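You operate a simulated robot arm through the tools that you are given. There is no shell and no other tool. Be economical: measure what you need, move in short steps, check, and stop when the job is done.

You run a simulated robot arm. Do the job below in one go: nothing can be reset, and whatever is moved stays where it is left.

Task
Swap the jig's valve for the black-banded one and clamp it.
Fine: The valves stand open, caps in the parts tray. Free both jig clamps first, stand the yellow-banded valve on the bench, seat the new one square, lock both clamps.

Only the result counts: the job must be done as asked and must still hold three seconds after the hand-in. Knocking over, shifting, dropping, spilling or breaking anything else fails it. A push-on lid holds only when it is set on centred and level and pressed home; a screw cap is set on level and turned clockwise until tight.

Robot
A 6-joint arm with a two-finger parallel gripper, fixed in place. Base frame: the origin is at the foot of the arm, x ahead of it, y to its left, z up; the work surface is at about z = 0.93. Units: m, degrees, N and s.
With the tool pointing down near the work surface it reaches from about 0.22 to 0.66 m from the base axis. Its first joint turns from -66.0 to 66.0 degrees. Payload 2.9 kg.
The TCP is the grasp point between the finger pads, 0.03 m short of the fingertips. In the tool frame z runs along the fingers and y along their closing line. The gripper opens to 0.11 m. The fingers are 0.02 m wide and 0.01 m thick; the gripper's body (0.048 by 0.112 m) begins 0.055 m behind the TCP.
Orientation is told as [roll, pitch, yaw] about the base's x, y, z axes, in that order, counted from this pose: with the fingers straight down and closing along the base's y, the tool's x points along the base's -x, its y along +y and its z along -z.

Tools
- The arm moves only by the tool play_rows. Its arguments are lists of equal length, an entry for each row: "turn": the turn, a rotation vector about the tool's x, y, z in units of 45 degrees (1.0 is 45 degrees), a list of three; "travel": the shift along the tool's x, y, z in units of 300 mm (1.0 is 300 mm), a list of three; "fingers": the opening, from 0 (shut) to 1 (fully open). In form: {"turn": [[wx, wy, wz], ...], "travel": [[x, y, z], ...], "fingers": [fingers, ...]}. A call has 1 to 20 rows; each row is the pose to reach, as a shift and turn from the pose commanded when the call began, along the tool's axes at that moment. A call with a number of a shift or a turn outside -1 to 1 is refused whole. Each row takes 0.2 s and may step no farther than 0.05 m and 8.6 degrees from the row before; otherwise, or with a gripper value out of range, the whole call is refused. Where a pose cannot be reached the arm comes as near as it can. A force on the tool above 40 N (or 10 N above the force at the start of the call, whichever is more), or a blocked arm, ends the call early, and 0.2 s more pass. The fingers move at their own pace (about 0.108 m/s each) and stop on an object; they squeeze with about 32 N. The grip force told is the motor's: it shows also when the fingers shut on nothing. Time passes only in rows, and 0.2 s behind the last, so rows that repeat a pose let the fingers close. It gives the time, the measured TCP pose, the force on the tool (base axes), the opening and the grip force at its end, in the units of the frame above (readings bear some noise), and new pictures: "show" is both (left out), scene, wrist or none.
- Cameras (640 x 400 px; columns grow to the right, rows downward): "scene" is fixed at [0.0717, 0.4223, 1.4013]; the picture's right is [-0.84, -0.54, 0.00], its down [-0.23, 0.36, -0.90] and it looks along [0.48, -0.76, -0.43] (base axes); focal length 245 px, centre (320, 200). "wrist" rides on the gripper at [-0.036, 0, -0.057] in the tool frame; the picture's right is [0.00, -1.00, 0.00], its down [0.97, 0.00, -0.24] and it looks along [0.24, 0.00, 0.97] (tool axes); focal length 218 px, centre (320, 200). There is no depth. A picture from a camera that has moved, and an enlarged one, comes with that camera's place and axes in the base frame and with its lens.
- close_up(camera, box): a new picture of the part [left, top, right, bottom] of that camera's present view, enlarged. The clock stands still meanwhile.
- sign_off(): hands the job in; it is judged then, once.

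Go step by step. Nothing tells you positions but the pictures and the camera data: compare them with the known pose of the tool, close in by small moves and look again before you grip or let go. The budget is 120 turns and 150 pictures, counting those below and the enlarged ones. Unless the task says otherwise, let go and move clear before handing in, and close with one line.

The tools are called after "Call:" as a command line: name --argument value ..., lists and objects as JSON in quotes. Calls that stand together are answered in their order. play_rows: Moves the arm, as the interface text tells. Its arguments: {"type":"object","properties":{"turn":{"type":"array"},"travel":{"type":"array"},"fingers":{"type":"array"},"show":{"type":"string","enum":["both","scene","wrist","none"]}},"required":["turn","travel","fingers"]} The other tools are called the same way: close_up (camera, box) takes an enlarged picture of a part of a camera's view; sign_off () hands the job in.

At the start:

```text
t: 0.0
position: [0.3796, -0.0236, 1.3017]
ee_rot: [0.0, 0.0, 0.0]
wrist_force: [-0.2, 0.7, 0.0]
finger_gap: 0.1099
gripper_force: 0.2
```

scene: 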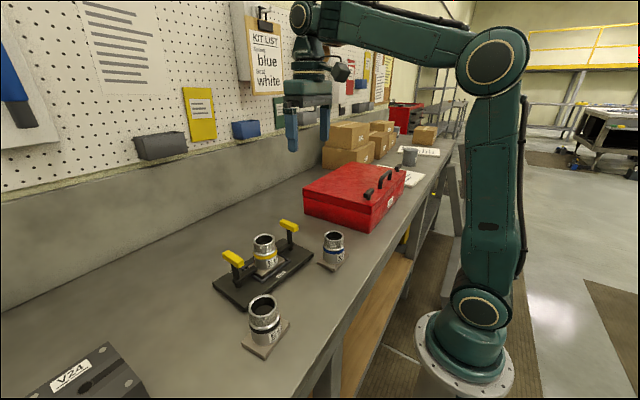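
wrist: 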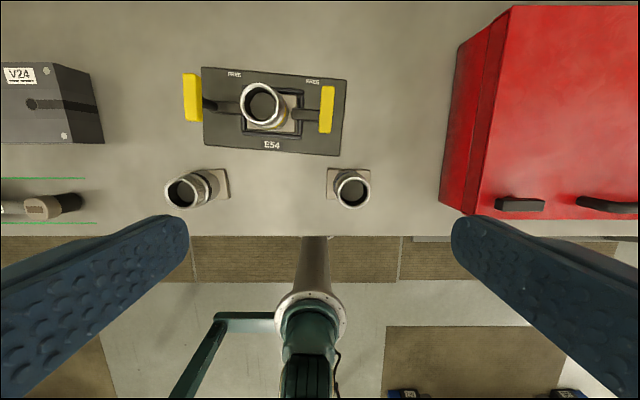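

I see a jig with the yellow-banded valve, flanked by two clamps with yellow handles, and two loose valves nearer the arm. I'll take enlarged views to tell the bands and clamps apart.

Call:
close_up --camera "scene" --box '[200, 200, 360, 360]'

Call:
close_up --camera "wrist" --box '[150, 50, 390, 220]'

```text
2.50 times, centred on (280, 280) of scene
camera zoom: at [0.0717, 0.4223, 1.4013], right [-0.84, -0.54, 0.0], down [-0.23, 0.36, -0.9], along [0.48, -0.76, -0.43], focal length 612 px, centre (420, 0)
```

zoom: 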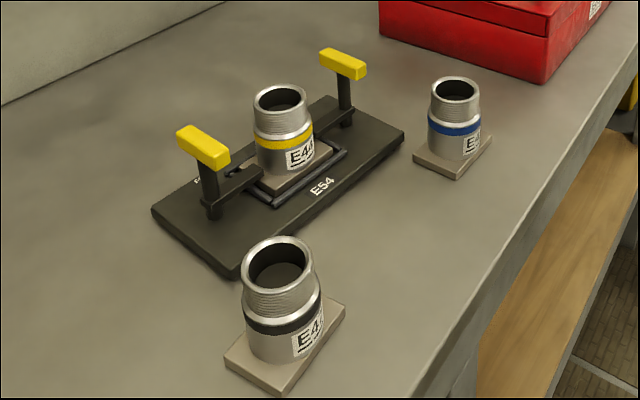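

```text
2.35 times, centred on (270, 135) of wrist
camera zoom: at [0.4152, -0.0238, 1.3574], right [0.0, -1.0, 0.0], down [-0.97, 0.0, 0.24], along [-0.24, 0.0, -0.97], focal length 514 px, centre (438, 353)
```

zoom: 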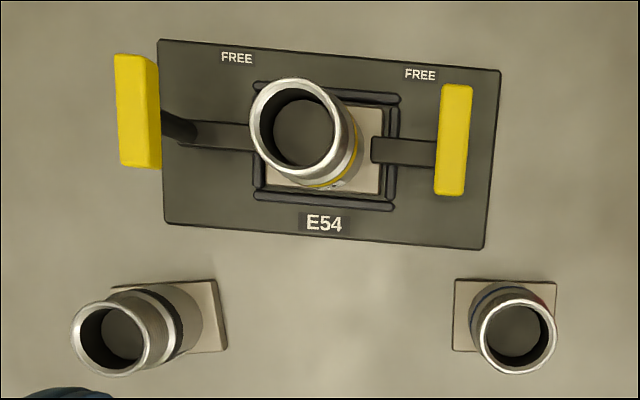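

The lower-left valve in the wrist view has the black band, and the right one is blue. The clamps look like posts with a holding arm and a yellow bar on top, with "FREE" marked on the far side. I'll move the wrist camera over the jig to see how they work.

Call:
play_rows --turn '[[0, 0, 0], [0, 0, 0], [0, 0, 0], [0, 0, 0]]' --travel '[[-0.1, 0.07, 0.08], [-0.2, 0.14, 0.16], [-0.3, 0.205, 0.24], [-0.4, 0.273, 0.333]]' --fingers '[1, 1, 1, 1]' --show "wrist"

Call:
close_up --camera "scene" --box '[210, 215, 310, 315]'

```text
t: 1.0
position: [0.4998, 0.0593, 1.2025]
ee_rot: [0.0, -0.1, -0.1]
wrist_force: [0.1, 0.3, 0.3]
finger_gap: 0.11
gripper_force: 0.0
camera wrist: at [0.5361, 0.0593, 1.2583], right [0.0, -1.0, 0.0], down [-0.97, 0.0, 0.24], along [-0.24, 0.0, -0.97], focal length 218 px, centre (320, 200)
```

wrist: 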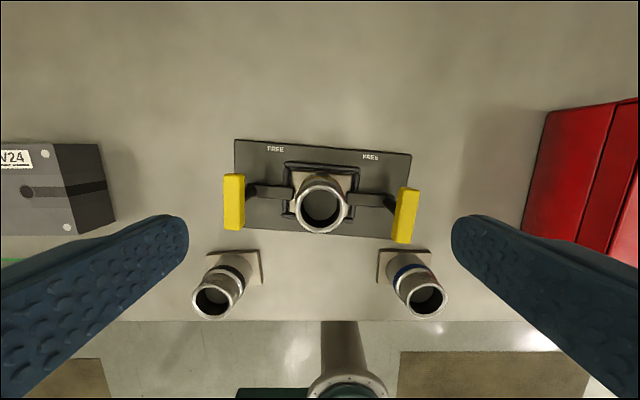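

```text
4.00 times, centred on (260, 265) of scene
camera zoom: at [0.0717, 0.4223, 1.4013], right [-0.84, -0.54, 0.0], down [-0.23, 0.36, -0.9], along [0.48, -0.76, -0.43], focal length 979 px, centre (560, -60)
```

zoom: 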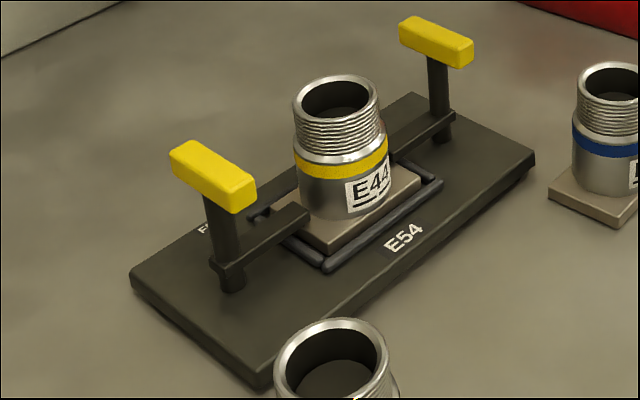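

The clamps are turning posts: the arm swings from the flange towards its FREE mark. I'll zoom in for measurements.

Call:
close_up --camera "wrist" --box '[180, 120, 460, 330]'

Call:
close_up --camera "wrist" --box '[225, 130, 325, 240]'

```text
1.90 times, centred on (320, 225) of wrist
camera zoom: at [0.5361, 0.0593, 1.2583], right [0.0, -1.0, 0.0], down [-0.97, 0.0, 0.24], along [-0.24, 0.0, -0.97], focal length 416 px, centre (320, 152)
```

zoom: 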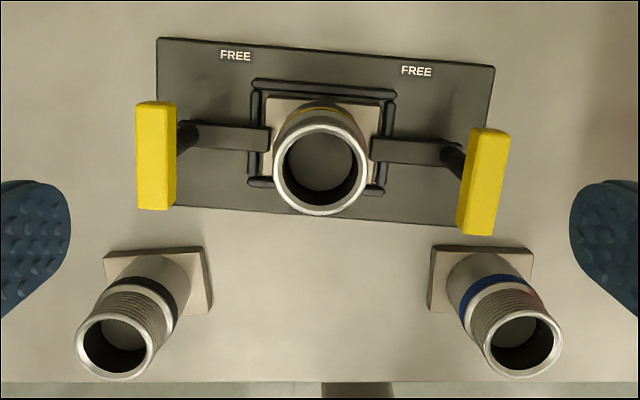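

```text
3.64 times, centred on (275, 185) of wrist
camera zoom: at [0.5361, 0.0593, 1.2583], right [0.0, -1.0, 0.0], down [-0.97, 0.0, 0.24], along [-0.24, 0.0, -0.97], focal length 794 px, centre (484, 254)
```

zoom: 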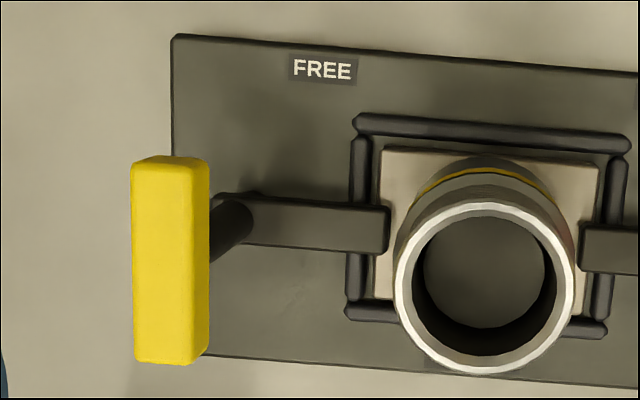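

I put the left clamp handle at about (0.485, 0.146, 1.045) and the right one at about (0.471, -0.027). The jig is yawed about -4.7°. Next I hover over the left handle.

Call:
play_rows --turn '[[0, 0, 0.03], [0, 0, 0.07], [0, 0, 0.104], [0, 0, 0.104]]' --travel '[[0.017, 0.1, 0.085], [0.034, 0.2, 0.175], [0.05, 0.29, 0.267], [0.05, 0.29, 0.267]]' --fingers '[0.5, 0.5, 0.5, 0.5]' --show "both"

```text
t: 2.0
position: [0.4868, 0.1451, 1.1194]
ee_rot: [0.1, -0.1, -4.7]
wrist_force: [-0.1, 0.0, -0.7]
finger_gap: 0.055
gripper_force: 0.0
camera wrist: at [0.5219, 0.1416, 1.1755], right [-0.08, -1.0, 0.0], down [-0.97, 0.08, 0.24], along [-0.24, 0.02, -0.97], focal length 218 px, centre (320, 200)
```

scene: 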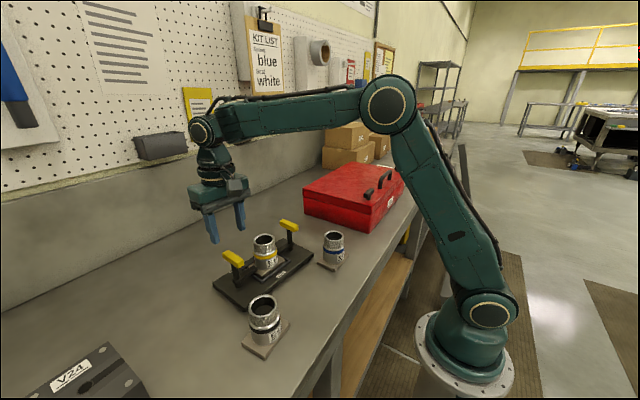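
wrist: 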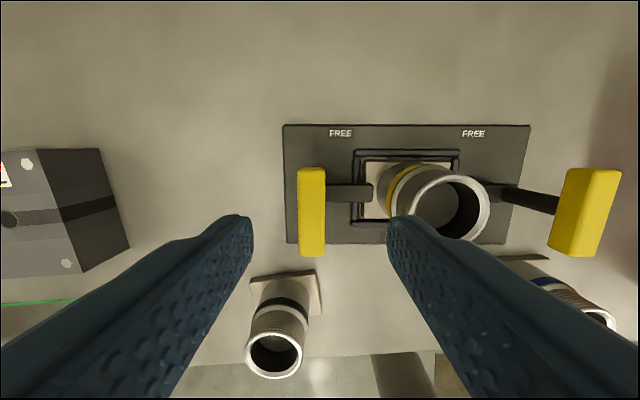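

The handle's top is near (0.484, 0.150, 1.04). I'll align over it, go down around it and look before closing.

Call:
play_rows --turn '[[0, 0, 0], [0, 0, 0], [0, 0, 0], [0, 0, 0]]' --travel '[[0.011, 0.016, 0], [0.011, 0.016, 0.1], [0.011, 0.016, 0.2], [0.011, 0.016, 0.288]]' --fingers '[0.5, 0.5, 0.5, 0.5]' --show "both"

Call:
close_up --camera "scene" --box '[190, 200, 310, 300]'

```text
t: 3.0
position: [0.4824, 0.1511, 1.0348]
ee_rot: [0.0, -0.1, -4.7]
wrist_force: [0.1, 0.7, -0.5]
finger_gap: 0.0552
gripper_force: 0.1
camera wrist: at [0.5178, 0.1479, 1.0911], right [-0.08, -1.0, 0.0], down [-0.97, 0.08, 0.24], along [-0.24, 0.02, -0.97], focal length 218 px, centre (320, 200)
```

scene: 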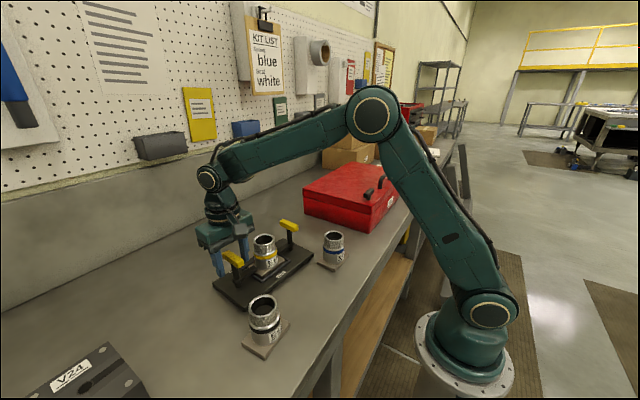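
wrist: 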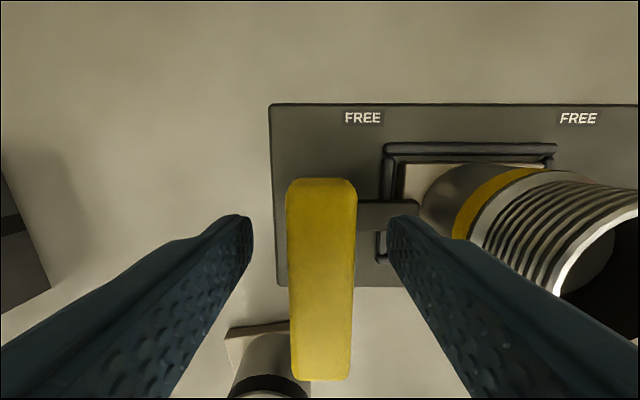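

```text
4.00 times, centred on (250, 250) of scene
camera zoom: at [0.0717, 0.4223, 1.4013], right [-0.84, -0.54, 0.0], down [-0.23, 0.36, -0.9], along [0.48, -0.76, -0.43], focal length 979 px, centre (600, 0)
```

zoom: 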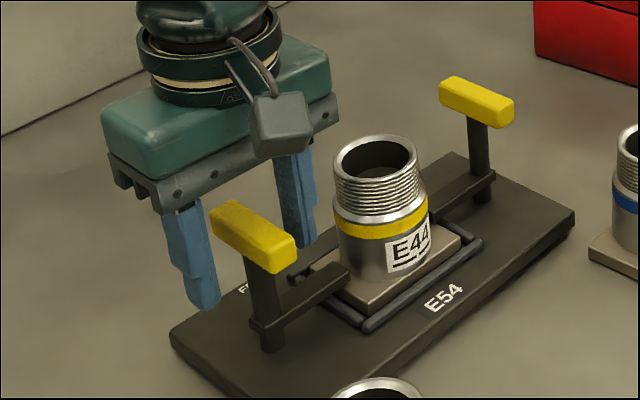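

The handle lies midway between the fingers. I'll close on it.

Call:
play_rows --turn '[[0, 0, 0], [0, 0, 0], [0, 0, 0]]' --travel '[[0, 0, 0], [0, 0, 0], [0, 0, 0]]' --fingers '[0.2, 0, 0]' --show "none"

```text
t: 3.8
position: [0.4829, 0.1511, 1.0348]
ee_rot: [0.0, 0.1, -4.7]
wrist_force: [-1.3, -2.8, 0.4]
finger_gap: 0.0178
gripper_force: 31.9
```

It is gripped (18 mm gap). I turn counterclockwise seen from above, towards FREE, by 40° first.

Call:
play_rows --turn '[[0, 0, -0.15], [0, 0, -0.3], [0, 0, -0.45], [0, 0, -0.6], [0, 0, -0.75], [0, 0, -0.9]]' --travel '[[0, 0, 0], [0, 0, 0], [0, 0, 0], [0, 0, 0], [0, 0, 0], [0, 0, 0]]' --fingers '[0, 0, 0, 0, 0, 0]' --show "both"

```text
t: 5.2
position: [0.4814, 0.1534, 1.0348]
ee_rot: [0.1, -0.2, 36.3]
wrist_force: [0.6, 27.6, -0.1]
finger_gap: 0.0179
gripper_force: 31.9
camera wrist: at [0.5102, 0.1733, 1.0913], right [0.59, -0.81, 0.0], down [-0.78, -0.57, 0.24], along [-0.19, -0.14, -0.97], focal length 218 px, centre (320, 200)
```

scene: 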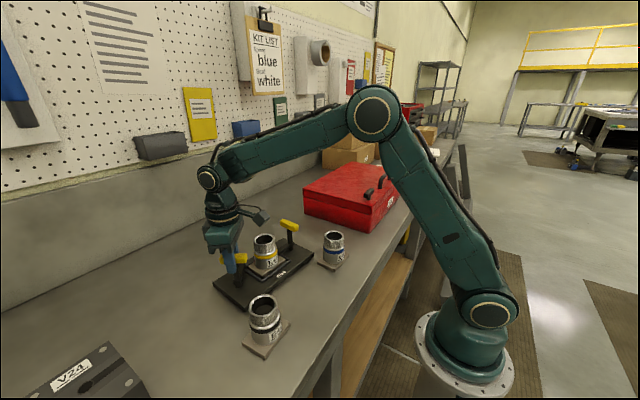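
wrist: 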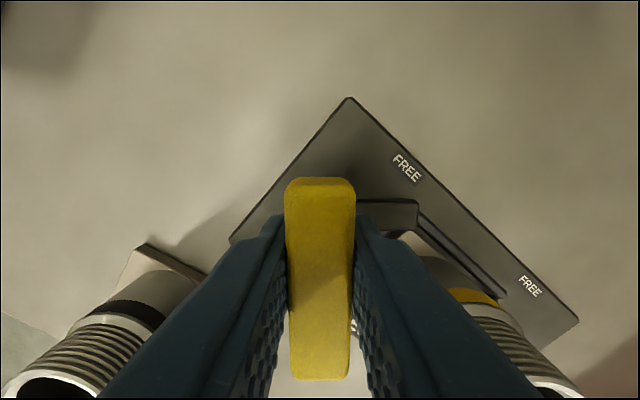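

The clamp turns. The side force suggests I grip about 5 mm forward of the pivot, so I'll loosen, shift back and regrip before going on.

Call:
play_rows --turn '[[0, 0, 0], [0, 0, 0], [0, 0, 0], [0, 0, 0], [0, 0, 0]]' --travel '[[0, 0, 0], [0.0118, 0.0087, 0], [0.0118, 0.0087, 0], [0.0118, 0.0087, 0], [0.0118, 0.0087, 0]]' --fingers '[0.35, 0.35, 0, 0, 0]' --show "none"

```text
t: 6.4
position: [0.4773, 0.1504, 1.0355]
ee_rot: [0.0, -0.1, 35.7]
wrist_force: [2.9, -5.5, 0.5]
finger_gap: 0.0178
gripper_force: 32.0
```

The side force is small now, so I continue turning.

Call:
play_rows --turn '[[0, 0, -0.15], [0, 0, -0.3], [0, 0, -0.45], [0, 0, -0.6], [0, 0, -0.75], [0, 0, -0.9], [0, 0, -1.0]]' --travel '[[0, 0, 0], [0, 0, 0], [0, 0, 0], [0, 0, 0], [0, 0, 0], [0, 0, 0], [0, 0, 0]]' --fingers '[0, 0, 0, 0, 0, 0, 0]' --show "both"

```text
t: 8.0
position: [0.4786, 0.1487, 1.0344]
ee_rot: [-0.2, -0.1, 80.6]
wrist_force: [15.1, -24.1, 1.5]
finger_gap: 0.0178
gripper_force: 32.1
camera wrist: at [0.4843, 0.1842, 1.0909], right [0.99, -0.16, 0.0], down [-0.16, -0.96, 0.24], along [-0.04, -0.24, -0.97], focal length 218 px, centre (320, 200)
```

scene: 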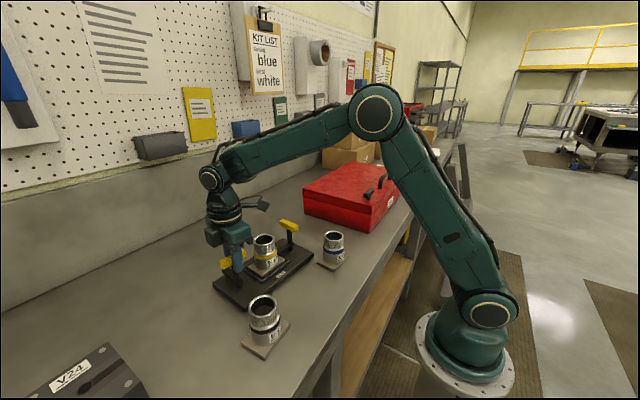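
wrist: 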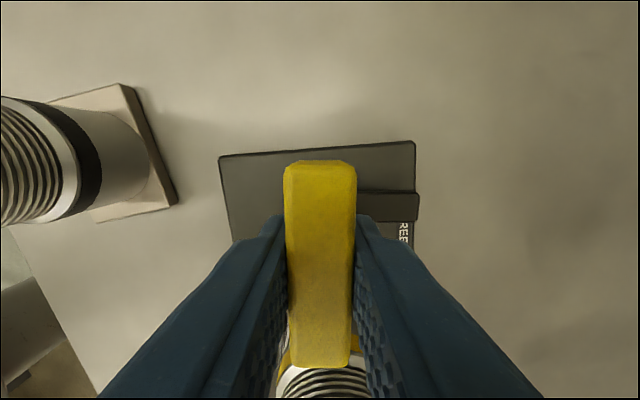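

Nearly at FREE. I finish the last ~8° while easing the side force.

Call:
play_rows --turn '[[0, 0, 0], [0, 0, -0.1], [0, 0, -0.17], [0, 0, -0.17]]' --travel '[[0.005, -0.005, 0], [0.005, -0.005, 0], [0.005, -0.005, 0], [0.005, -0.005, 0]]' --fingers '[0, 0, 0, 0]' --show "none"

```text
t: 9.0
position: [0.4798, 0.1482, 1.0347]
ee_rot: [0.0, -0.1, 88.6]
wrist_force: [9.8, -3.4, 0.9]
finger_gap: 0.0187
gripper_force: 32.4
```

The gap grew slightly, which suggests the clamp has hit its end stop. I release and rise.

Call:
play_rows --turn '[[0, 0, 0], [0, 0, 0], [0, 0, 0], [0, 0, 0], [0, 0, 0]]' --travel '[[0, 0, 0], [0, 0, 0], [0, 0, -0.1], [0, 0, -0.22], [0, 0, -0.36]]' --fingers '[0.5, 0.5, 0.5, 0.5, 0.5]' --show "wrist"

Call:
close_up --camera "scene" --box '[190, 200, 310, 300]'

```text
t: 10.2
position: [0.4783, 0.149, 1.1441]
ee_rot: [-0.1, 0.1, 88.6]
wrist_force: [0.0, 0.0, 0.4]
finger_gap: 0.0549
gripper_force: 0.1
camera wrist: at [0.4789, 0.1847, 1.2], right [1.0, -0.03, 0.0], down [-0.03, -0.97, 0.24], along [-0.01, -0.24, -0.97], focal length 218 px, centre (320, 200)
```

wrist: 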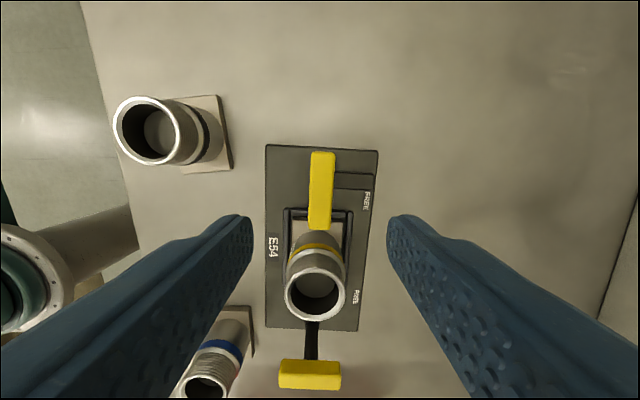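

```text
4.00 times, centred on (250, 250) of scene
camera zoom: at [0.0717, 0.4223, 1.4013], right [-0.84, -0.54, 0.0], down [-0.23, 0.36, -0.9], along [0.48, -0.76, -0.43], focal length 979 px, centre (600, 0)
```

zoom: 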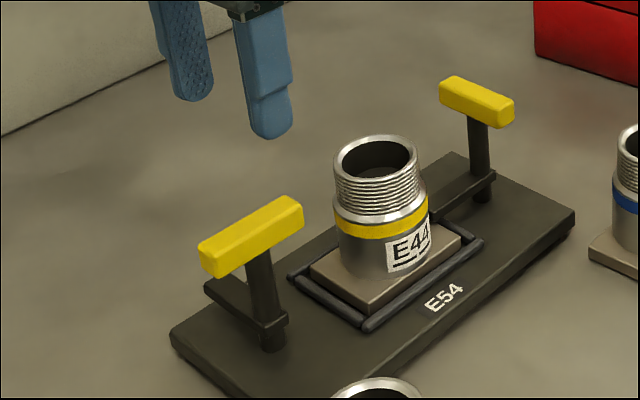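

The left clamp is free and its arm points at FREE. I carry the same offset to the right handle, now estimated at (0.4635, -0.0315), turning the wrist back on the way.

Call:
play_rows --turn '[[0, 0, 0.167], [0, 0, 0.333], [0, 0, 0.5], [0, 0, 0.667], [0, 0, 0.833], [0, 0, 1.0]]' --travel '[[0.1, 0.006, 0], [0.2, 0.012, 0], [0.3, 0.018, 0], [0.4, 0.024, 0], [0.5, 0.03, 0], [0.603, 0.035, 0]]' --fingers '[0.5, 0.5, 0.5, 0.5, 0.5, 0.5]' --show "none"

Call:
play_rows --turn '[[0, 0, 0.167], [0, 0, 0.333], [0, 0, 0.5], [0, 0, 0.667], [0, 0, 0.833], [0, 0, 1.0]]' --travel '[[0, 0, 0], [0, 0, 0], [0, 0, 0], [0, 0, 0], [0, 0, 0], [0, 0, 0]]' --fingers '[0.5, 0.5, 0.5, 0.5, 0.5, 0.5]' --show "wrist"

```text
t: 11.6
position: [0.4641, -0.0306, 1.1418]
ee_rot: [0.1, -0.1, 43.4]
wrist_force: [0.5, 0.2, 0.7]
finger_gap: 0.0547
gripper_force: 0.0
```

```text
t: 13.0
position: [0.4628, -0.0318, 1.143]
ee_rot: [0.0, -0.1, -1.7]
wrist_force: [0.3, 0.3, -0.9]
finger_gap: 0.0548
gripper_force: 0.0
camera wrist: at [0.4987, -0.0333, 1.1988], right [-0.03, -1.0, 0.0], down [-0.97, 0.03, 0.24], along [-0.24, 0.01, -0.97], focal length 218 px, centre (320, 200)
```

wrist: 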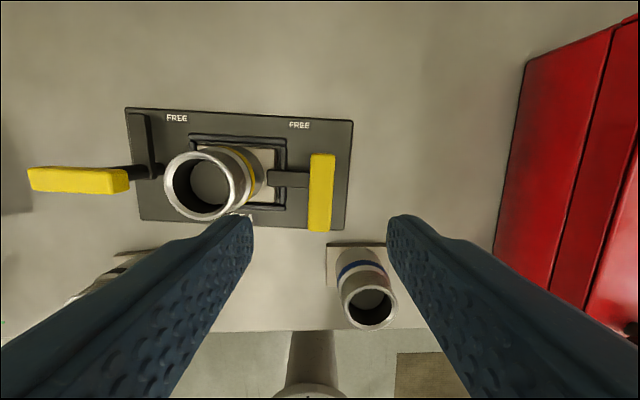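

The right handle is centred between the fingers. I go down and grip it.

Call:
play_rows --turn '[[0, 0, 0.067], [0, 0, 0.067], [0, 0, 0.067], [0, 0, 0.067], [0, 0, 0.067], [0, 0, 0.067], [0, 0, 0.067]]' --travel '[[-0.004, 0, 0.09], [-0.004, 0, 0.2], [-0.004, 0, 0.3], [-0.004, 0, 0.36], [-0.004, 0, 0.36], [-0.004, 0, 0.36], [-0.004, 0, 0.36]]' --fingers '[0.5, 0.5, 0.5, 0.5, 0, 0, 0]' --show "wrist"

```text
t: 14.6
position: [0.4632, -0.0321, 1.0344]
ee_rot: [0.0, -0.1, -4.7]
wrist_force: [-1.7, -13.6, -0.1]
finger_gap: 0.0179
gripper_force: 31.6
camera wrist: at [0.499, -0.0357, 1.0896], right [-0.08, -1.0, 0.0], down [-0.97, 0.08, 0.24], along [-0.24, 0.02, -0.97], focal length 218 px, centre (320, 200)
```

wrist: 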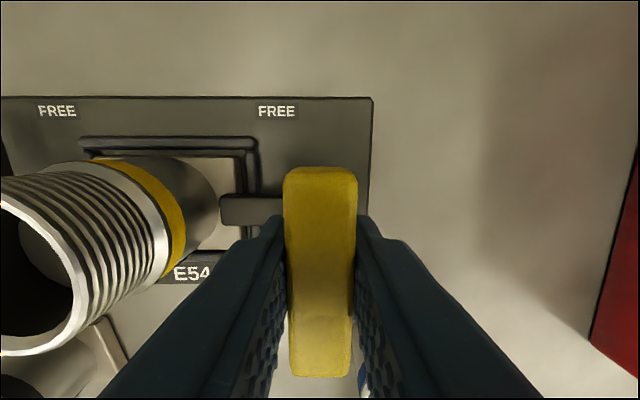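

Gripped. I turn clockwise seen from above, with a small centring shift.

Call:
play_rows --turn '[[0, 0, 0], [0, 0, 0.15], [0, 0, 0.3], [0, 0, 0.45], [0, 0, 0.6], [0, 0, 0.75], [0, 0, 0.9]]' --travel '[[0.005, -0.003, 0], [0.005, -0.003, 0], [0.005, -0.003, 0], [0.005, -0.003, 0], [0.005, -0.003, 0], [0.005, -0.003, 0], [0.005, -0.003, 0]]' --fingers '[0, 0, 0, 0, 0, 0, 0]' --show "none"

```text
t: 16.2
position: [0.4616, -0.0308, 1.0348]
ee_rot: [0.1, 0.1, -45.1]
wrist_force: [0.8, -2.9, 0.0]
finger_gap: 0.0181
gripper_force: 32.0
```

Forces are small, so I continue.

Call:
play_rows --turn '[[0, 0, 0.15], [0, 0, 0.3], [0, 0, 0.45], [0, 0, 0.6], [0, 0, 0.75], [0, 0, 0.9], [0, 0, 1.0]]' --travel '[[0, 0, 0], [0, 0, 0], [0, 0, 0], [0, 0, 0], [0, 0, 0], [0, 0, 0], [0, 0, 0]]' --fingers '[0, 0, 0, 0, 0, 0, 0]' --show "none"

Call:
play_rows --turn '[[0, 0, 0.1], [0, 0, 0.18], [0, 0, 0.18]]' --travel '[[0, 0, 0], [0, 0, 0], [0, 0, 0]]' --fingers '[0, 0, 0]' --show "none"

```text
t: 17.8
position: [0.4631, -0.0327, 1.034]
ee_rot: [0.1, 0.1, -90.1]
wrist_force: [-0.9, 5.0, -0.4]
finger_gap: 0.0178
gripper_force: 32.4
```

```text
t: 18.6
position: [0.4621, -0.0326, 1.0355]
ee_rot: [0.0, 0.0, -98.2]
wrist_force: [-2.7, 1.1, 0.0]
finger_gap: 0.0186
gripper_force: 32.2
```

Right clamp is at its stop too. I release, rise and move above the jig's valve, keeping the fingers closing along the jig's short side.

Call:
play_rows --turn '[[0, 0, 0], [0, 0, 0], [0, 0, 0], [0, 0, 0], [0, 0, 0]]' --travel '[[0, 0, 0], [0, 0, 0], [0, 0, -0.1], [0, 0, -0.22], [0, 0, -0.36]]' --fingers '[0.5, 0.5, 0.5, 0.6, 0.8]' --show "wrist"

Call:
close_up --camera "scene" --box '[200, 200, 360, 360]'

```text
t: 19.8
position: [0.4621, -0.0331, 1.1434]
ee_rot: [0.1, 0.0, -98.2]
wrist_force: [-0.4, 0.3, 0.5]
finger_gap: 0.0881
gripper_force: 0.0
camera wrist: at [0.4567, -0.0691, 1.199], right [-0.99, 0.14, 0.0], down [0.14, 0.96, 0.24], along [0.04, 0.24, -0.97], focal length 218 px, centre (320, 200)
```

wrist: 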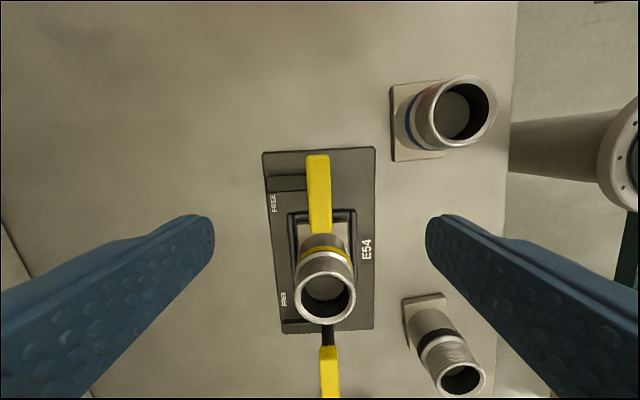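

```text
2.50 times, centred on (280, 280) of scene
camera zoom: at [0.0717, 0.4223, 1.4013], right [-0.84, -0.54, 0.0], down [-0.23, 0.36, -0.9], along [0.48, -0.76, -0.43], focal length 612 px, centre (420, 0)
```

zoom: 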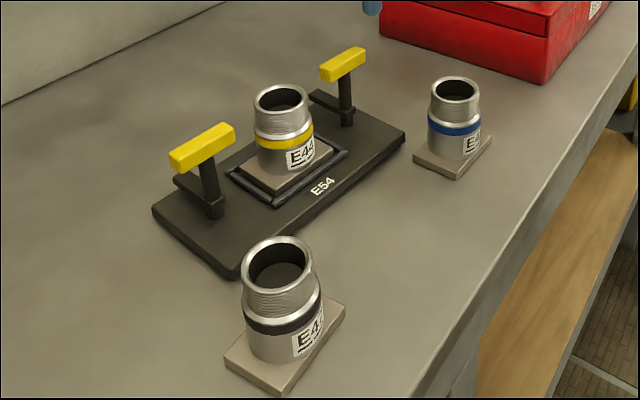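

Both clamps are free. I take the valve's axis to be near (0.471, 0.058), with the rim at about z 1.04. I move above it, aligned to the jig.

Call:
play_rows --turn '[[0, 0, -0.03], [0, 0, -0.06], [0, 0, -0.078], [0, 0, -0.078]]' --travel '[[0.1, -0.005, 0], [0.2, -0.01, 0.03], [0.305, -0.014, 0.077], [0.305, -0.014, 0.077]]' --fingers '[0.9, 0.9, 0.9, 0.9]' --show "both"

```text
t: 20.8
position: [0.4701, 0.0592, 1.1209]
ee_rot: [0.1, 0.0, -94.6]
wrist_force: [-1.1, 0.3, -0.4]
finger_gap: 0.0987
gripper_force: 0.1
camera wrist: at [0.4679, 0.0222, 1.1768], right [-1.0, 0.08, 0.0], down [0.08, 0.97, 0.24], along [0.02, 0.24, -0.97], focal length 218 px, centre (320, 200)
```

scene: 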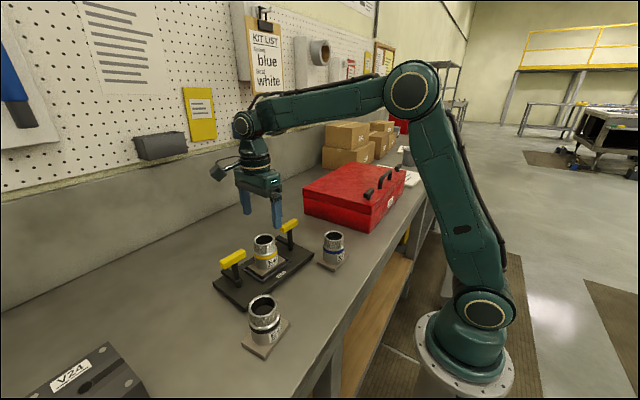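
wrist: 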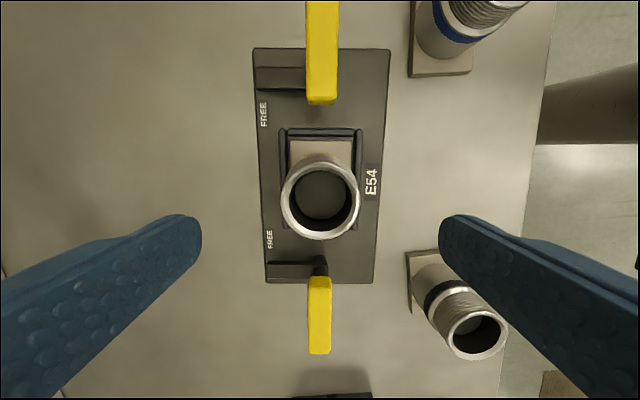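

The rim sits right under the tool. The valve is about 0.08 m tall and its rim is at about z 1.037. I go down to z 1.003 and close gently.

Call:
play_rows --turn '[[0, 0, 0], [0, 0, 0], [0, 0, 0], [0, 0, 0]]' --travel '[[0, 0, 0.12], [0, 0, 0.24], [0, 0, 0.34], [0, 0, 0.393]]' --fingers '[0.9, 0.9, 0.9, 0.9]' --show "wrist"

Call:
close_up --camera "scene" --box '[200, 200, 320, 310]'

```text
t: 21.8
position: [0.4706, 0.0588, 1.0015]
ee_rot: [0.1, 0.0, -94.7]
wrist_force: [-0.9, 0.1, 0.1]
finger_gap: 0.0988
gripper_force: 0.1
camera wrist: at [0.4682, 0.022, 1.0573], right [-1.0, 0.08, 0.0], down [0.08, 0.97, 0.24], along [0.02, 0.24, -0.97], focal length 218 px, centre (320, 200)
```

wrist: 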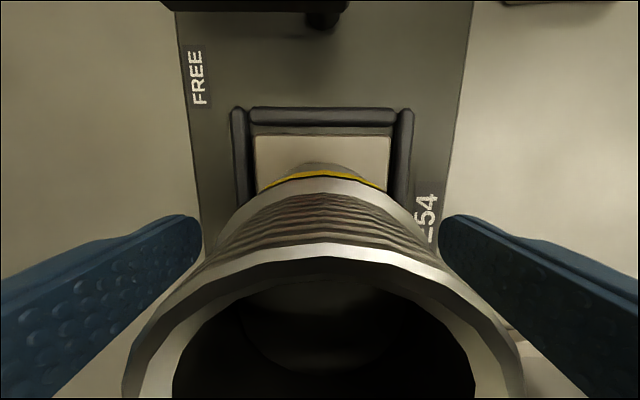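

```text
3.64 times, centred on (260, 255) of scene
camera zoom: at [0.0717, 0.4223, 1.4013], right [-0.84, -0.54, 0.0], down [-0.23, 0.36, -0.9], along [0.48, -0.76, -0.43], focal length 890 px, centre (538, 0)
```

zoom: 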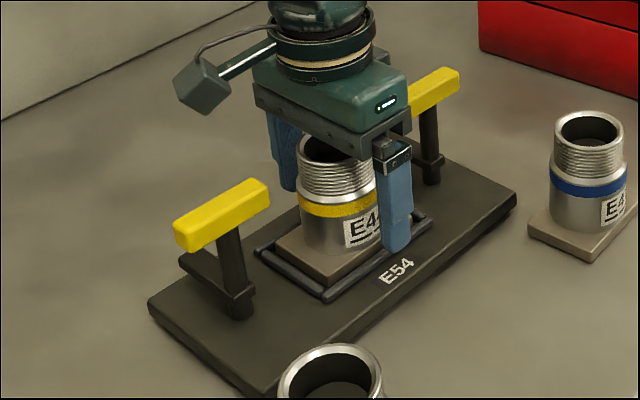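

The fingers straddle the valve with clear room. I close.

Call:
play_rows --turn '[[0, 0, 0], [0, 0, 0], [0, 0, 0], [0, 0, 0]]' --travel '[[0, 0, 0], [0, 0, 0], [0, 0, 0], [0, 0, 0]]' --fingers '[0.6, 0.4, 0.4, 0.4]' --show "none"

```text
t: 22.8
position: [0.4725, 0.0583, 1.0009]
ee_rot: [-0.1, 0.0, -94.6]
wrist_force: [-1.2, -0.5, -0.5]
finger_gap: 0.0594
gripper_force: 32.1
```

Held at 59 mm. I lift slowly.

Call:
play_rows --turn '[[0, 0, 0], [0, 0, 0], [0, 0, 0], [0, 0, 0], [0, 0, 0]]' --travel '[[0, 0, -0.03], [0, 0, -0.08], [0, 0, -0.16], [0, 0, -0.27], [0, 0, -0.4]]' --fingers '[0.4, 0.4, 0.4, 0.4, 0.4]' --show "both"

Call:
close_up --camera "scene" --box '[190, 180, 360, 340]'

```text
t: 24.0
position: [0.4715, 0.0587, 1.1217]
ee_rot: [0.1, 0.0, -94.6]
wrist_force: [-0.3, 0.0, -5.6]
finger_gap: 0.0597
gripper_force: 32.1
camera wrist: at [0.4679, 0.0226, 1.1783], right [-1.0, 0.08, 0.0], down [0.08, 0.97, 0.24], along [0.02, 0.24, -0.97], focal length 218 px, centre (320, 200)
```

scene: 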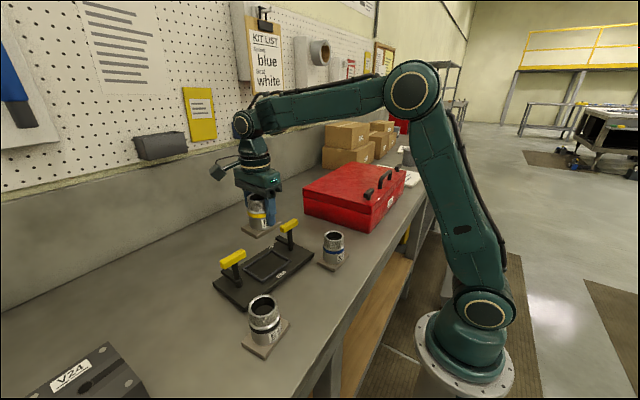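
wrist: 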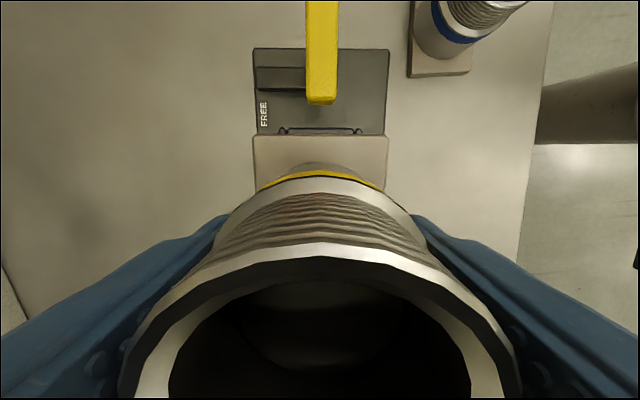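

```text
2.50 times, centred on (275, 260) of scene
camera zoom: at [0.0718, 0.4223, 1.4013], right [-0.84, -0.54, 0.0], down [-0.23, 0.36, -0.9], along [0.48, -0.76, -0.43], focal length 612 px, centre (432, 50)
```

zoom: 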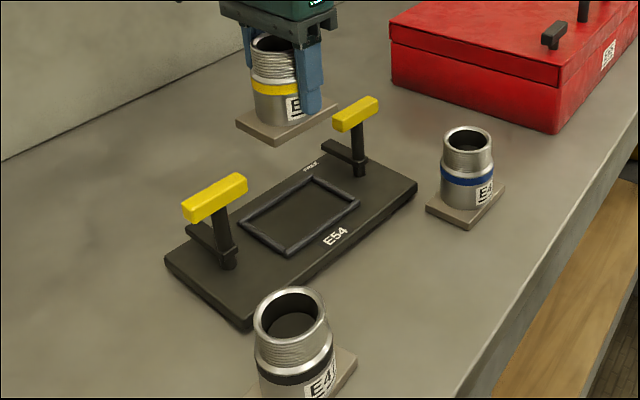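

The old valve is out. I carry it straight towards the arm to a free spot near (0.31, 0.06), between the two loose valves.

Call:
play_rows --turn '[[0, 0, 0], [0, 0, 0], [0, 0, 0], [0, 0, 0], [0, 0, 0], [0, 0, 0]]' --travel '[[-0.006, -0.08, 0], [-0.015, -0.2, 0], [-0.024, -0.32, 0], [-0.033, -0.44, 0], [-0.04, -0.535, 0], [-0.04, -0.535, 0]]' --fingers '[0.4, 0.4, 0.4, 0.4, 0.4, 0.4]' --show "both"

```text
t: 25.4
position: [0.3101, 0.0594, 1.1199]
ee_rot: [0.1, -0.1, -94.6]
wrist_force: [0.4, -0.3, -5.3]
finger_gap: 0.0592
gripper_force: 31.8
camera wrist: at [0.3062, 0.0233, 1.176], right [-1.0, 0.08, 0.0], down [0.08, 0.97, 0.24], along [0.02, 0.24, -0.97], focal length 218 px, centre (320, 200)
```

scene: 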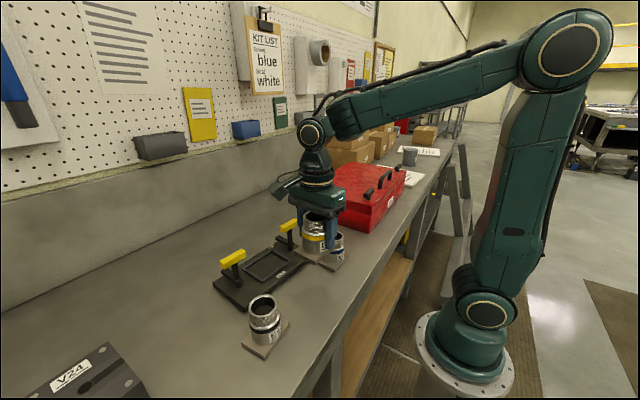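
wrist: 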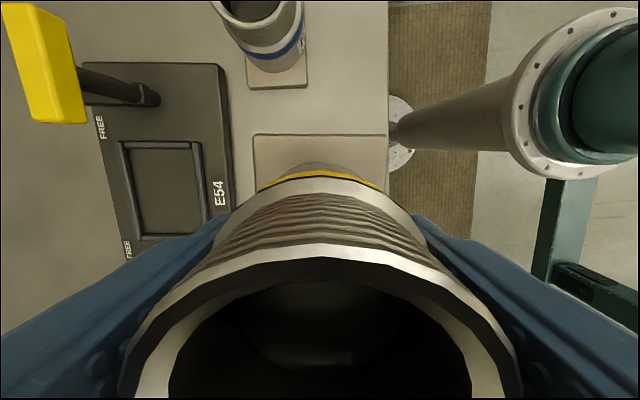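

The spot is clear and 4 cm inside the bench edge. I lower to just above where I expect contact, then feel down.

Call:
play_rows --turn '[[0, 0, 0], [0, 0, 0], [0, 0, 0], [0, 0, 0], [0, 0, 0]]' --travel '[[0, 0, 0.12], [0, 0, 0.24], [0, 0, 0.34], [0, 0, 0.42], [0, 0, 0.42]]' --fingers '[0.4, 0.4, 0.4, 0.4, 0.4]' --show "scene"

Call:
play_rows --turn '[[0, 0, 0], [0, 0, 0], [0, 0, 0], [0, 0, 0], [0, 0, 0], [0, 0, 0], [0, 0, 0], [0, 0, 0], [0, 0, 0], [0, 0, 0]]' --travel '[[0, 0, 0.006], [0, 0, 0.012], [0, 0, 0.018], [0, 0, 0.024], [0, 0, 0.03], [0, 0, 0.036], [0, 0, 0.042], [0, 0, 0.048], [0, 0, 0.054], [0, 0, 0.06]]' --fingers '[0.4, 0.4, 0.4, 0.4, 0.4, 0.4, 0.4, 0.4, 0.4, 0.4]' --show "scene"

```text
t: 26.6
position: [0.3102, 0.0599, 0.9946]
ee_rot: [0.0, 0.0, -94.6]
wrist_force: [-0.2, -0.7, -5.6]
finger_gap: 0.0594
gripper_force: 32.5
```

scene: 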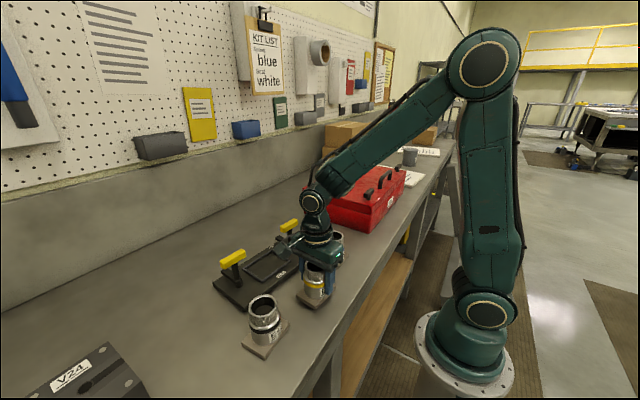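

```text
t: 28.8
position: [0.312, 0.0606, 0.9778]
ee_rot: [0.2, 0.1, -94.6]
wrist_force: [-3.9, -2.2, 27.5]
finger_gap: 0.0597
gripper_force: 32.0
```

scene: 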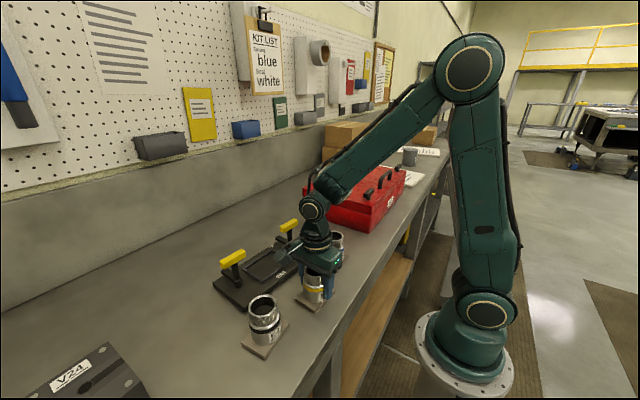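

It stands on the bench (contact at TCP z ≈ 0.978, so the jig seat is about 23 mm higher). I ease off the press, open and rise.

Call:
play_rows --turn '[[0, 0, 0], [0, 0, 0], [0, 0, 0], [0, 0, 0], [0, 0, 0], [0, 0, 0], [0, 0, 0], [0, 0, 0]]' --travel '[[0, 0, -0.007], [0, 0, -0.007], [0, 0, -0.007], [0, 0, -0.007], [0, 0, -0.06], [0, 0, -0.18], [0, 0, -0.33], [0, 0, -0.48]]' --fingers '[0.4, 0.7, 0.9, 0.9, 0.9, 0.9, 0.9, 0.9]' --show "both"

Call:
close_up --camera "scene" --box '[200, 200, 360, 360]'

```text
t: 30.6
position: [0.3108, 0.0588, 1.1213]
ee_rot: [0.0, 0.0, -94.5]
wrist_force: [0.3, -0.4, 0.3]
finger_gap: 0.0991
gripper_force: 0.2
camera wrist: at [0.3079, 0.024, 1.1777], right [-1.0, 0.08, 0.0], down [0.08, 0.97, 0.24], along [0.02, 0.24, -0.97], focal length 218 px, centre (320, 200)
```

scene: 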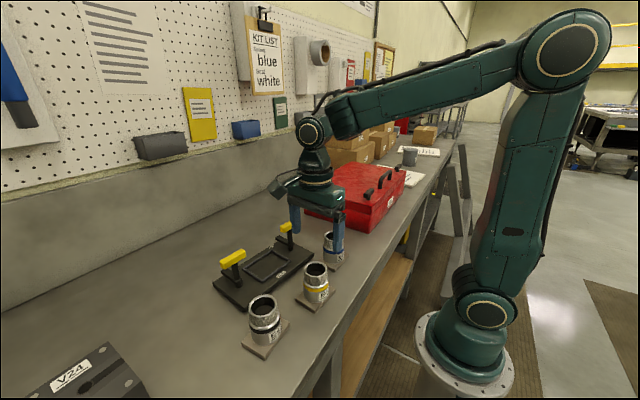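
wrist: 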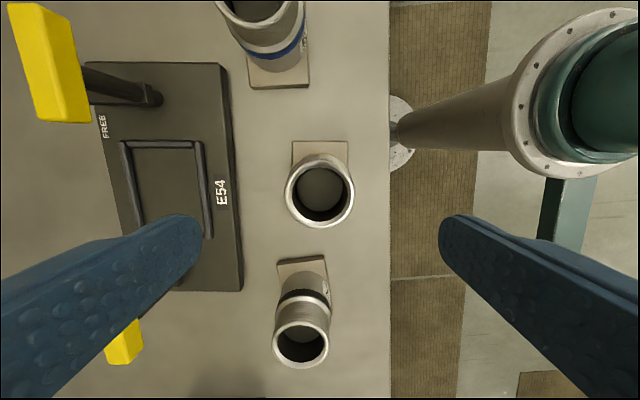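

```text
2.50 times, centred on (280, 280) of scene
camera zoom: at [0.0717, 0.4223, 1.4013], right [-0.84, -0.54, 0.0], down [-0.23, 0.36, -0.9], along [0.48, -0.76, -0.43], focal length 612 px, centre (420, 0)
```

zoom: 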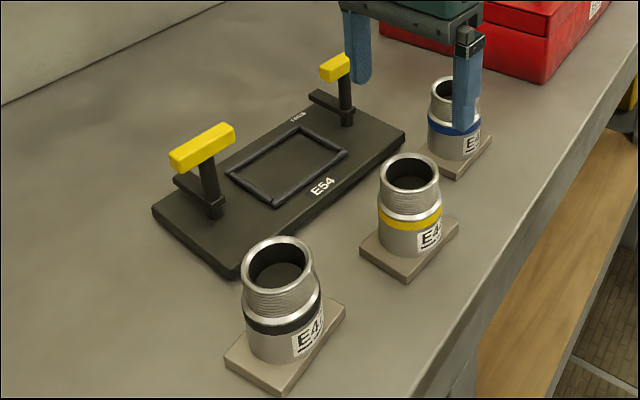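

The yellow-banded valve stands upright on the bench. The black one is near (0.339, 0.198) with its base yawed roughly +6°. I move above it for a better measurement.

Call:
play_rows --turn '[[0, 0, -0.06], [0, 0, -0.12], [0, 0, -0.18], [0, 0, -0.233], [0, 0, -0.233]]' --travel '[[0.12, 0.014, 0], [0.24, 0.028, 0], [0.36, 0.042, 0], [0.469, 0.054, 0], [0.469, 0.054, 0]]' --fingers '[0.9, 0.9, 0.9, 0.9, 0.9]' --show "wrist"

Call:
close_up --camera "wrist" --box '[240, 100, 400, 260]'

```text
t: 31.8
position: [0.3356, 0.1999, 1.1204]
ee_rot: [0.2, -0.1, -84.2]
wrist_force: [0.1, -0.7, 0.7]
finger_gap: 0.0989
gripper_force: 0.1
camera wrist: at [0.3393, 0.1637, 1.1768], right [-0.99, -0.1, 0.0], down [-0.1, 0.97, 0.24], along [-0.02, 0.24, -0.97], focal length 218 px, centre (320, 200)
```

wrist: 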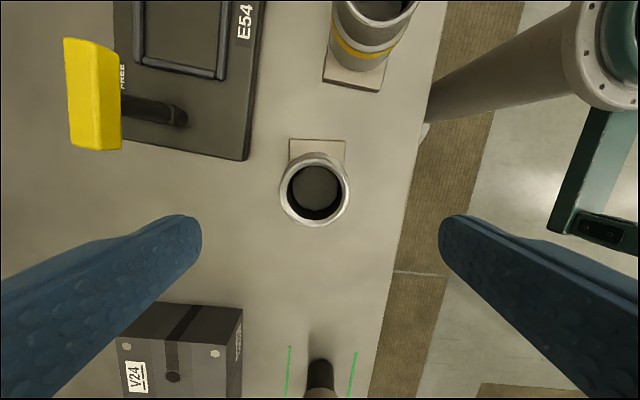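

```text
2.50 times, centred on (320, 180) of wrist
camera zoom: at [0.3393, 0.1637, 1.1768], right [-0.99, -0.1, 0.0], down [-0.1, 0.97, 0.24], along [-0.02, 0.24, -0.97], focal length 546 px, centre (320, 250)
```

zoom: 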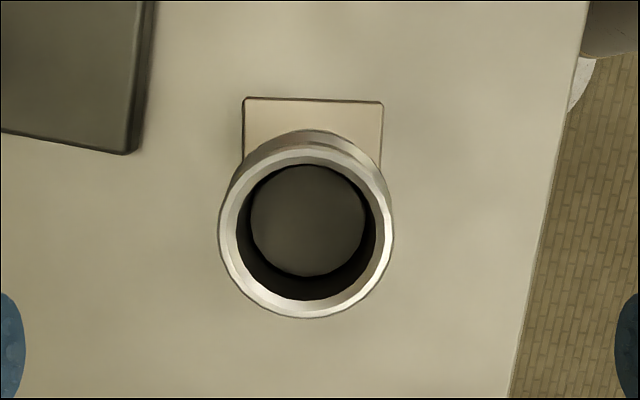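

The black valve's base is yawed about +3.8° and its axis is about 4 mm to one side of the tool. I align so that it sits in the grip as the yellow one did, then go down.

Call:
play_rows --turn '[[0, 0, 0.044], [0, 0, 0.044], [0, 0, 0.044], [0, 0, 0.044], [0, 0, 0.044], [0, 0, 0.044]]' --travel '[[0.01, 0.014, 0], [0.01, 0.014, 0.12], [0.01, 0.014, 0.24], [0.01, 0.014, 0.35], [0.01, 0.014, 0.44], [0.01, 0.014, 0.471]]' --fingers '[0.9, 0.9, 0.9, 0.9, 0.9, 0.9]' --show "both"

Call:
close_up --camera "scene" --box '[200, 220, 340, 370]'

```text
t: 33.2
position: [0.3423, 0.2007, 0.9813]
ee_rot: [0.0, 0.0, -86.1]
wrist_force: [-0.3, 0.7, -0.1]
finger_gap: 0.0987
gripper_force: 0.0
camera wrist: at [0.3441, 0.1649, 1.0366], right [-1.0, -0.07, 0.0], down [-0.07, 0.97, 0.24], along [-0.01, 0.24, -0.97], focal length 218 px, centre (320, 200)
```

scene: 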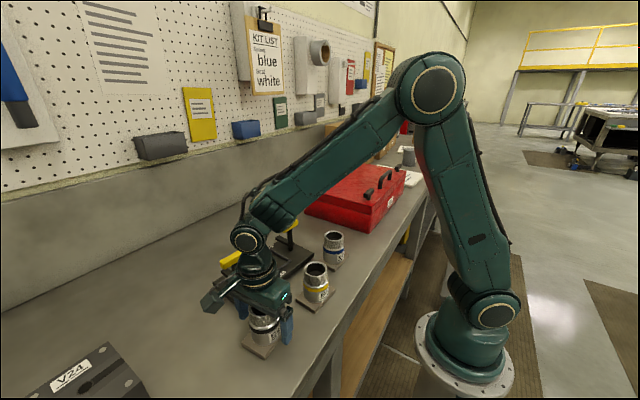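
wrist: 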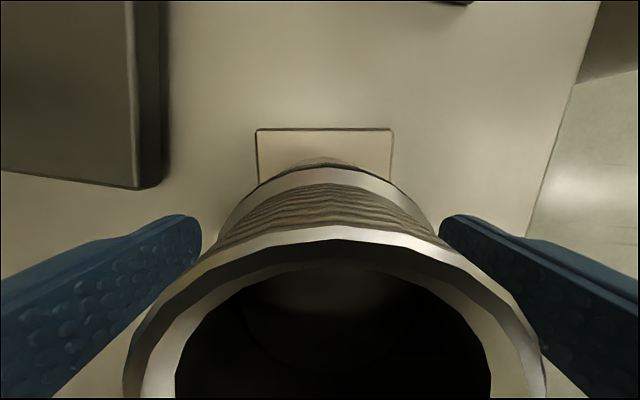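

```text
2.67 times, centred on (270, 295) of scene
camera zoom: at [0.0717, 0.4223, 1.4013], right [-0.84, -0.54, 0.0], down [-0.23, 0.36, -0.9], along [0.48, -0.76, -0.43], focal length 652 px, centre (453, -53)
```

zoom: 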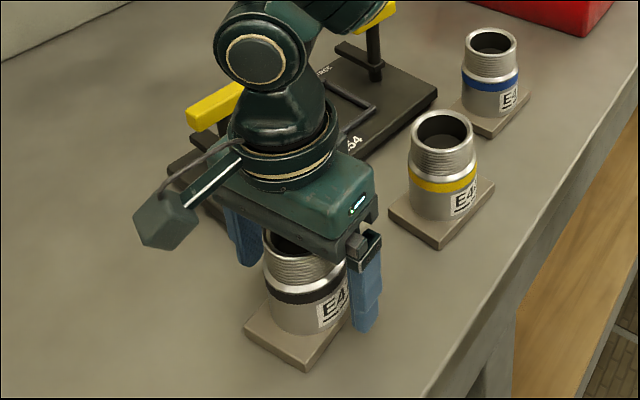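

The black valve sits about 3 mm nearer the camera in the grip than the yellow one did. I shift by that much, then close.

Call:
play_rows --turn '[[0, 0, 0], [0, 0, 0], [0, 0, 0], [0, 0, 0], [0, 0, 0]]' --travel '[[-0.009, 0, 0], [-0.009, 0, 0], [-0.009, 0, 0], [-0.009, 0, 0], [-0.009, 0, 0]]' --fingers '[0.9, 0.6, 0.4, 0.4, 0.4]' --show "none"

Call:
play_rows --turn '[[0, 0, 0], [0, 0, 0], [0, 0, 0], [0, 0, 0], [0, 0, 0], [0, 0, 0]]' --travel '[[0, 0, -0.03], [0, 0, -0.08], [0, 0, -0.16], [0, 0, -0.28], [0, 0, -0.4], [0, 0, -0.5]]' --fingers '[0.4, 0.4, 0.4, 0.4, 0.4, 0.4]' --show "both"

```text
t: 34.4
position: [0.3425, 0.1976, 0.9812]
ee_rot: [-0.1, 0.1, -86.2]
wrist_force: [-1.1, -0.7, 0.6]
finger_gap: 0.0593
gripper_force: 32.0
```

```text
t: 35.8
position: [0.3404, 0.1994, 1.1297]
ee_rot: [0.0, 0.0, -86.1]
wrist_force: [-0.1, 1.0, -6.0]
finger_gap: 0.0595
gripper_force: 31.8
camera wrist: at [0.3424, 0.1626, 1.1866], right [-1.0, -0.07, 0.0], down [-0.07, 0.97, 0.24], along [-0.02, 0.24, -0.97], focal length 218 px, centre (320, 200)
```

scene: 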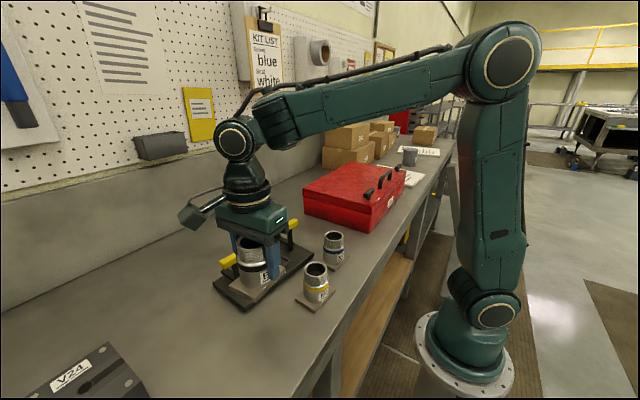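
wrist: 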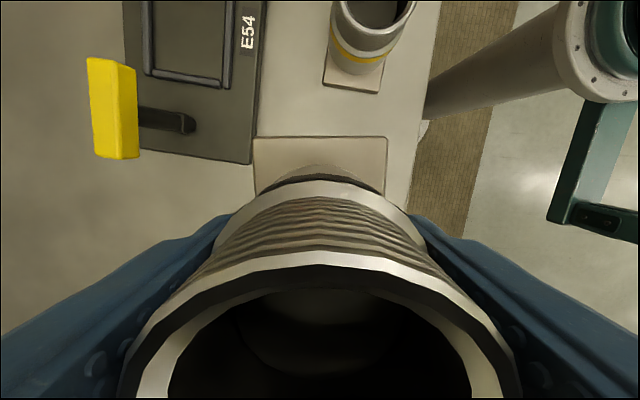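

The grip closely matches the yellow one's. I zoom in on the base edge for its angle.

Call:
close_up --camera "wrist" --box '[240, 110, 400, 210]'

```text
4.00 times, centred on (320, 160) of wrist
camera zoom: at [0.3424, 0.1626, 1.1866], right [-1.0, -0.07, 0.0], down [-0.07, 0.97, 0.24], along [-0.02, 0.24, -0.97], focal length 873 px, centre (320, 360)
```

zoom: 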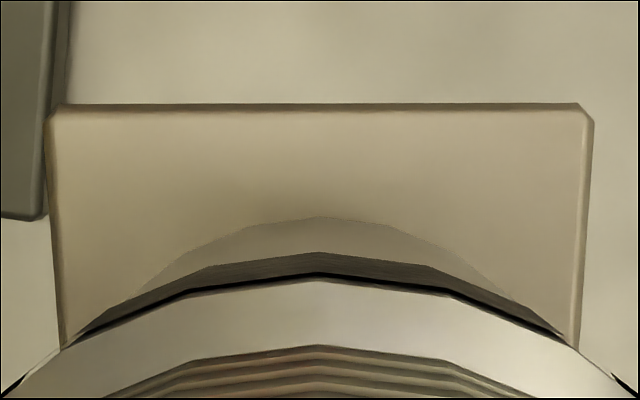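

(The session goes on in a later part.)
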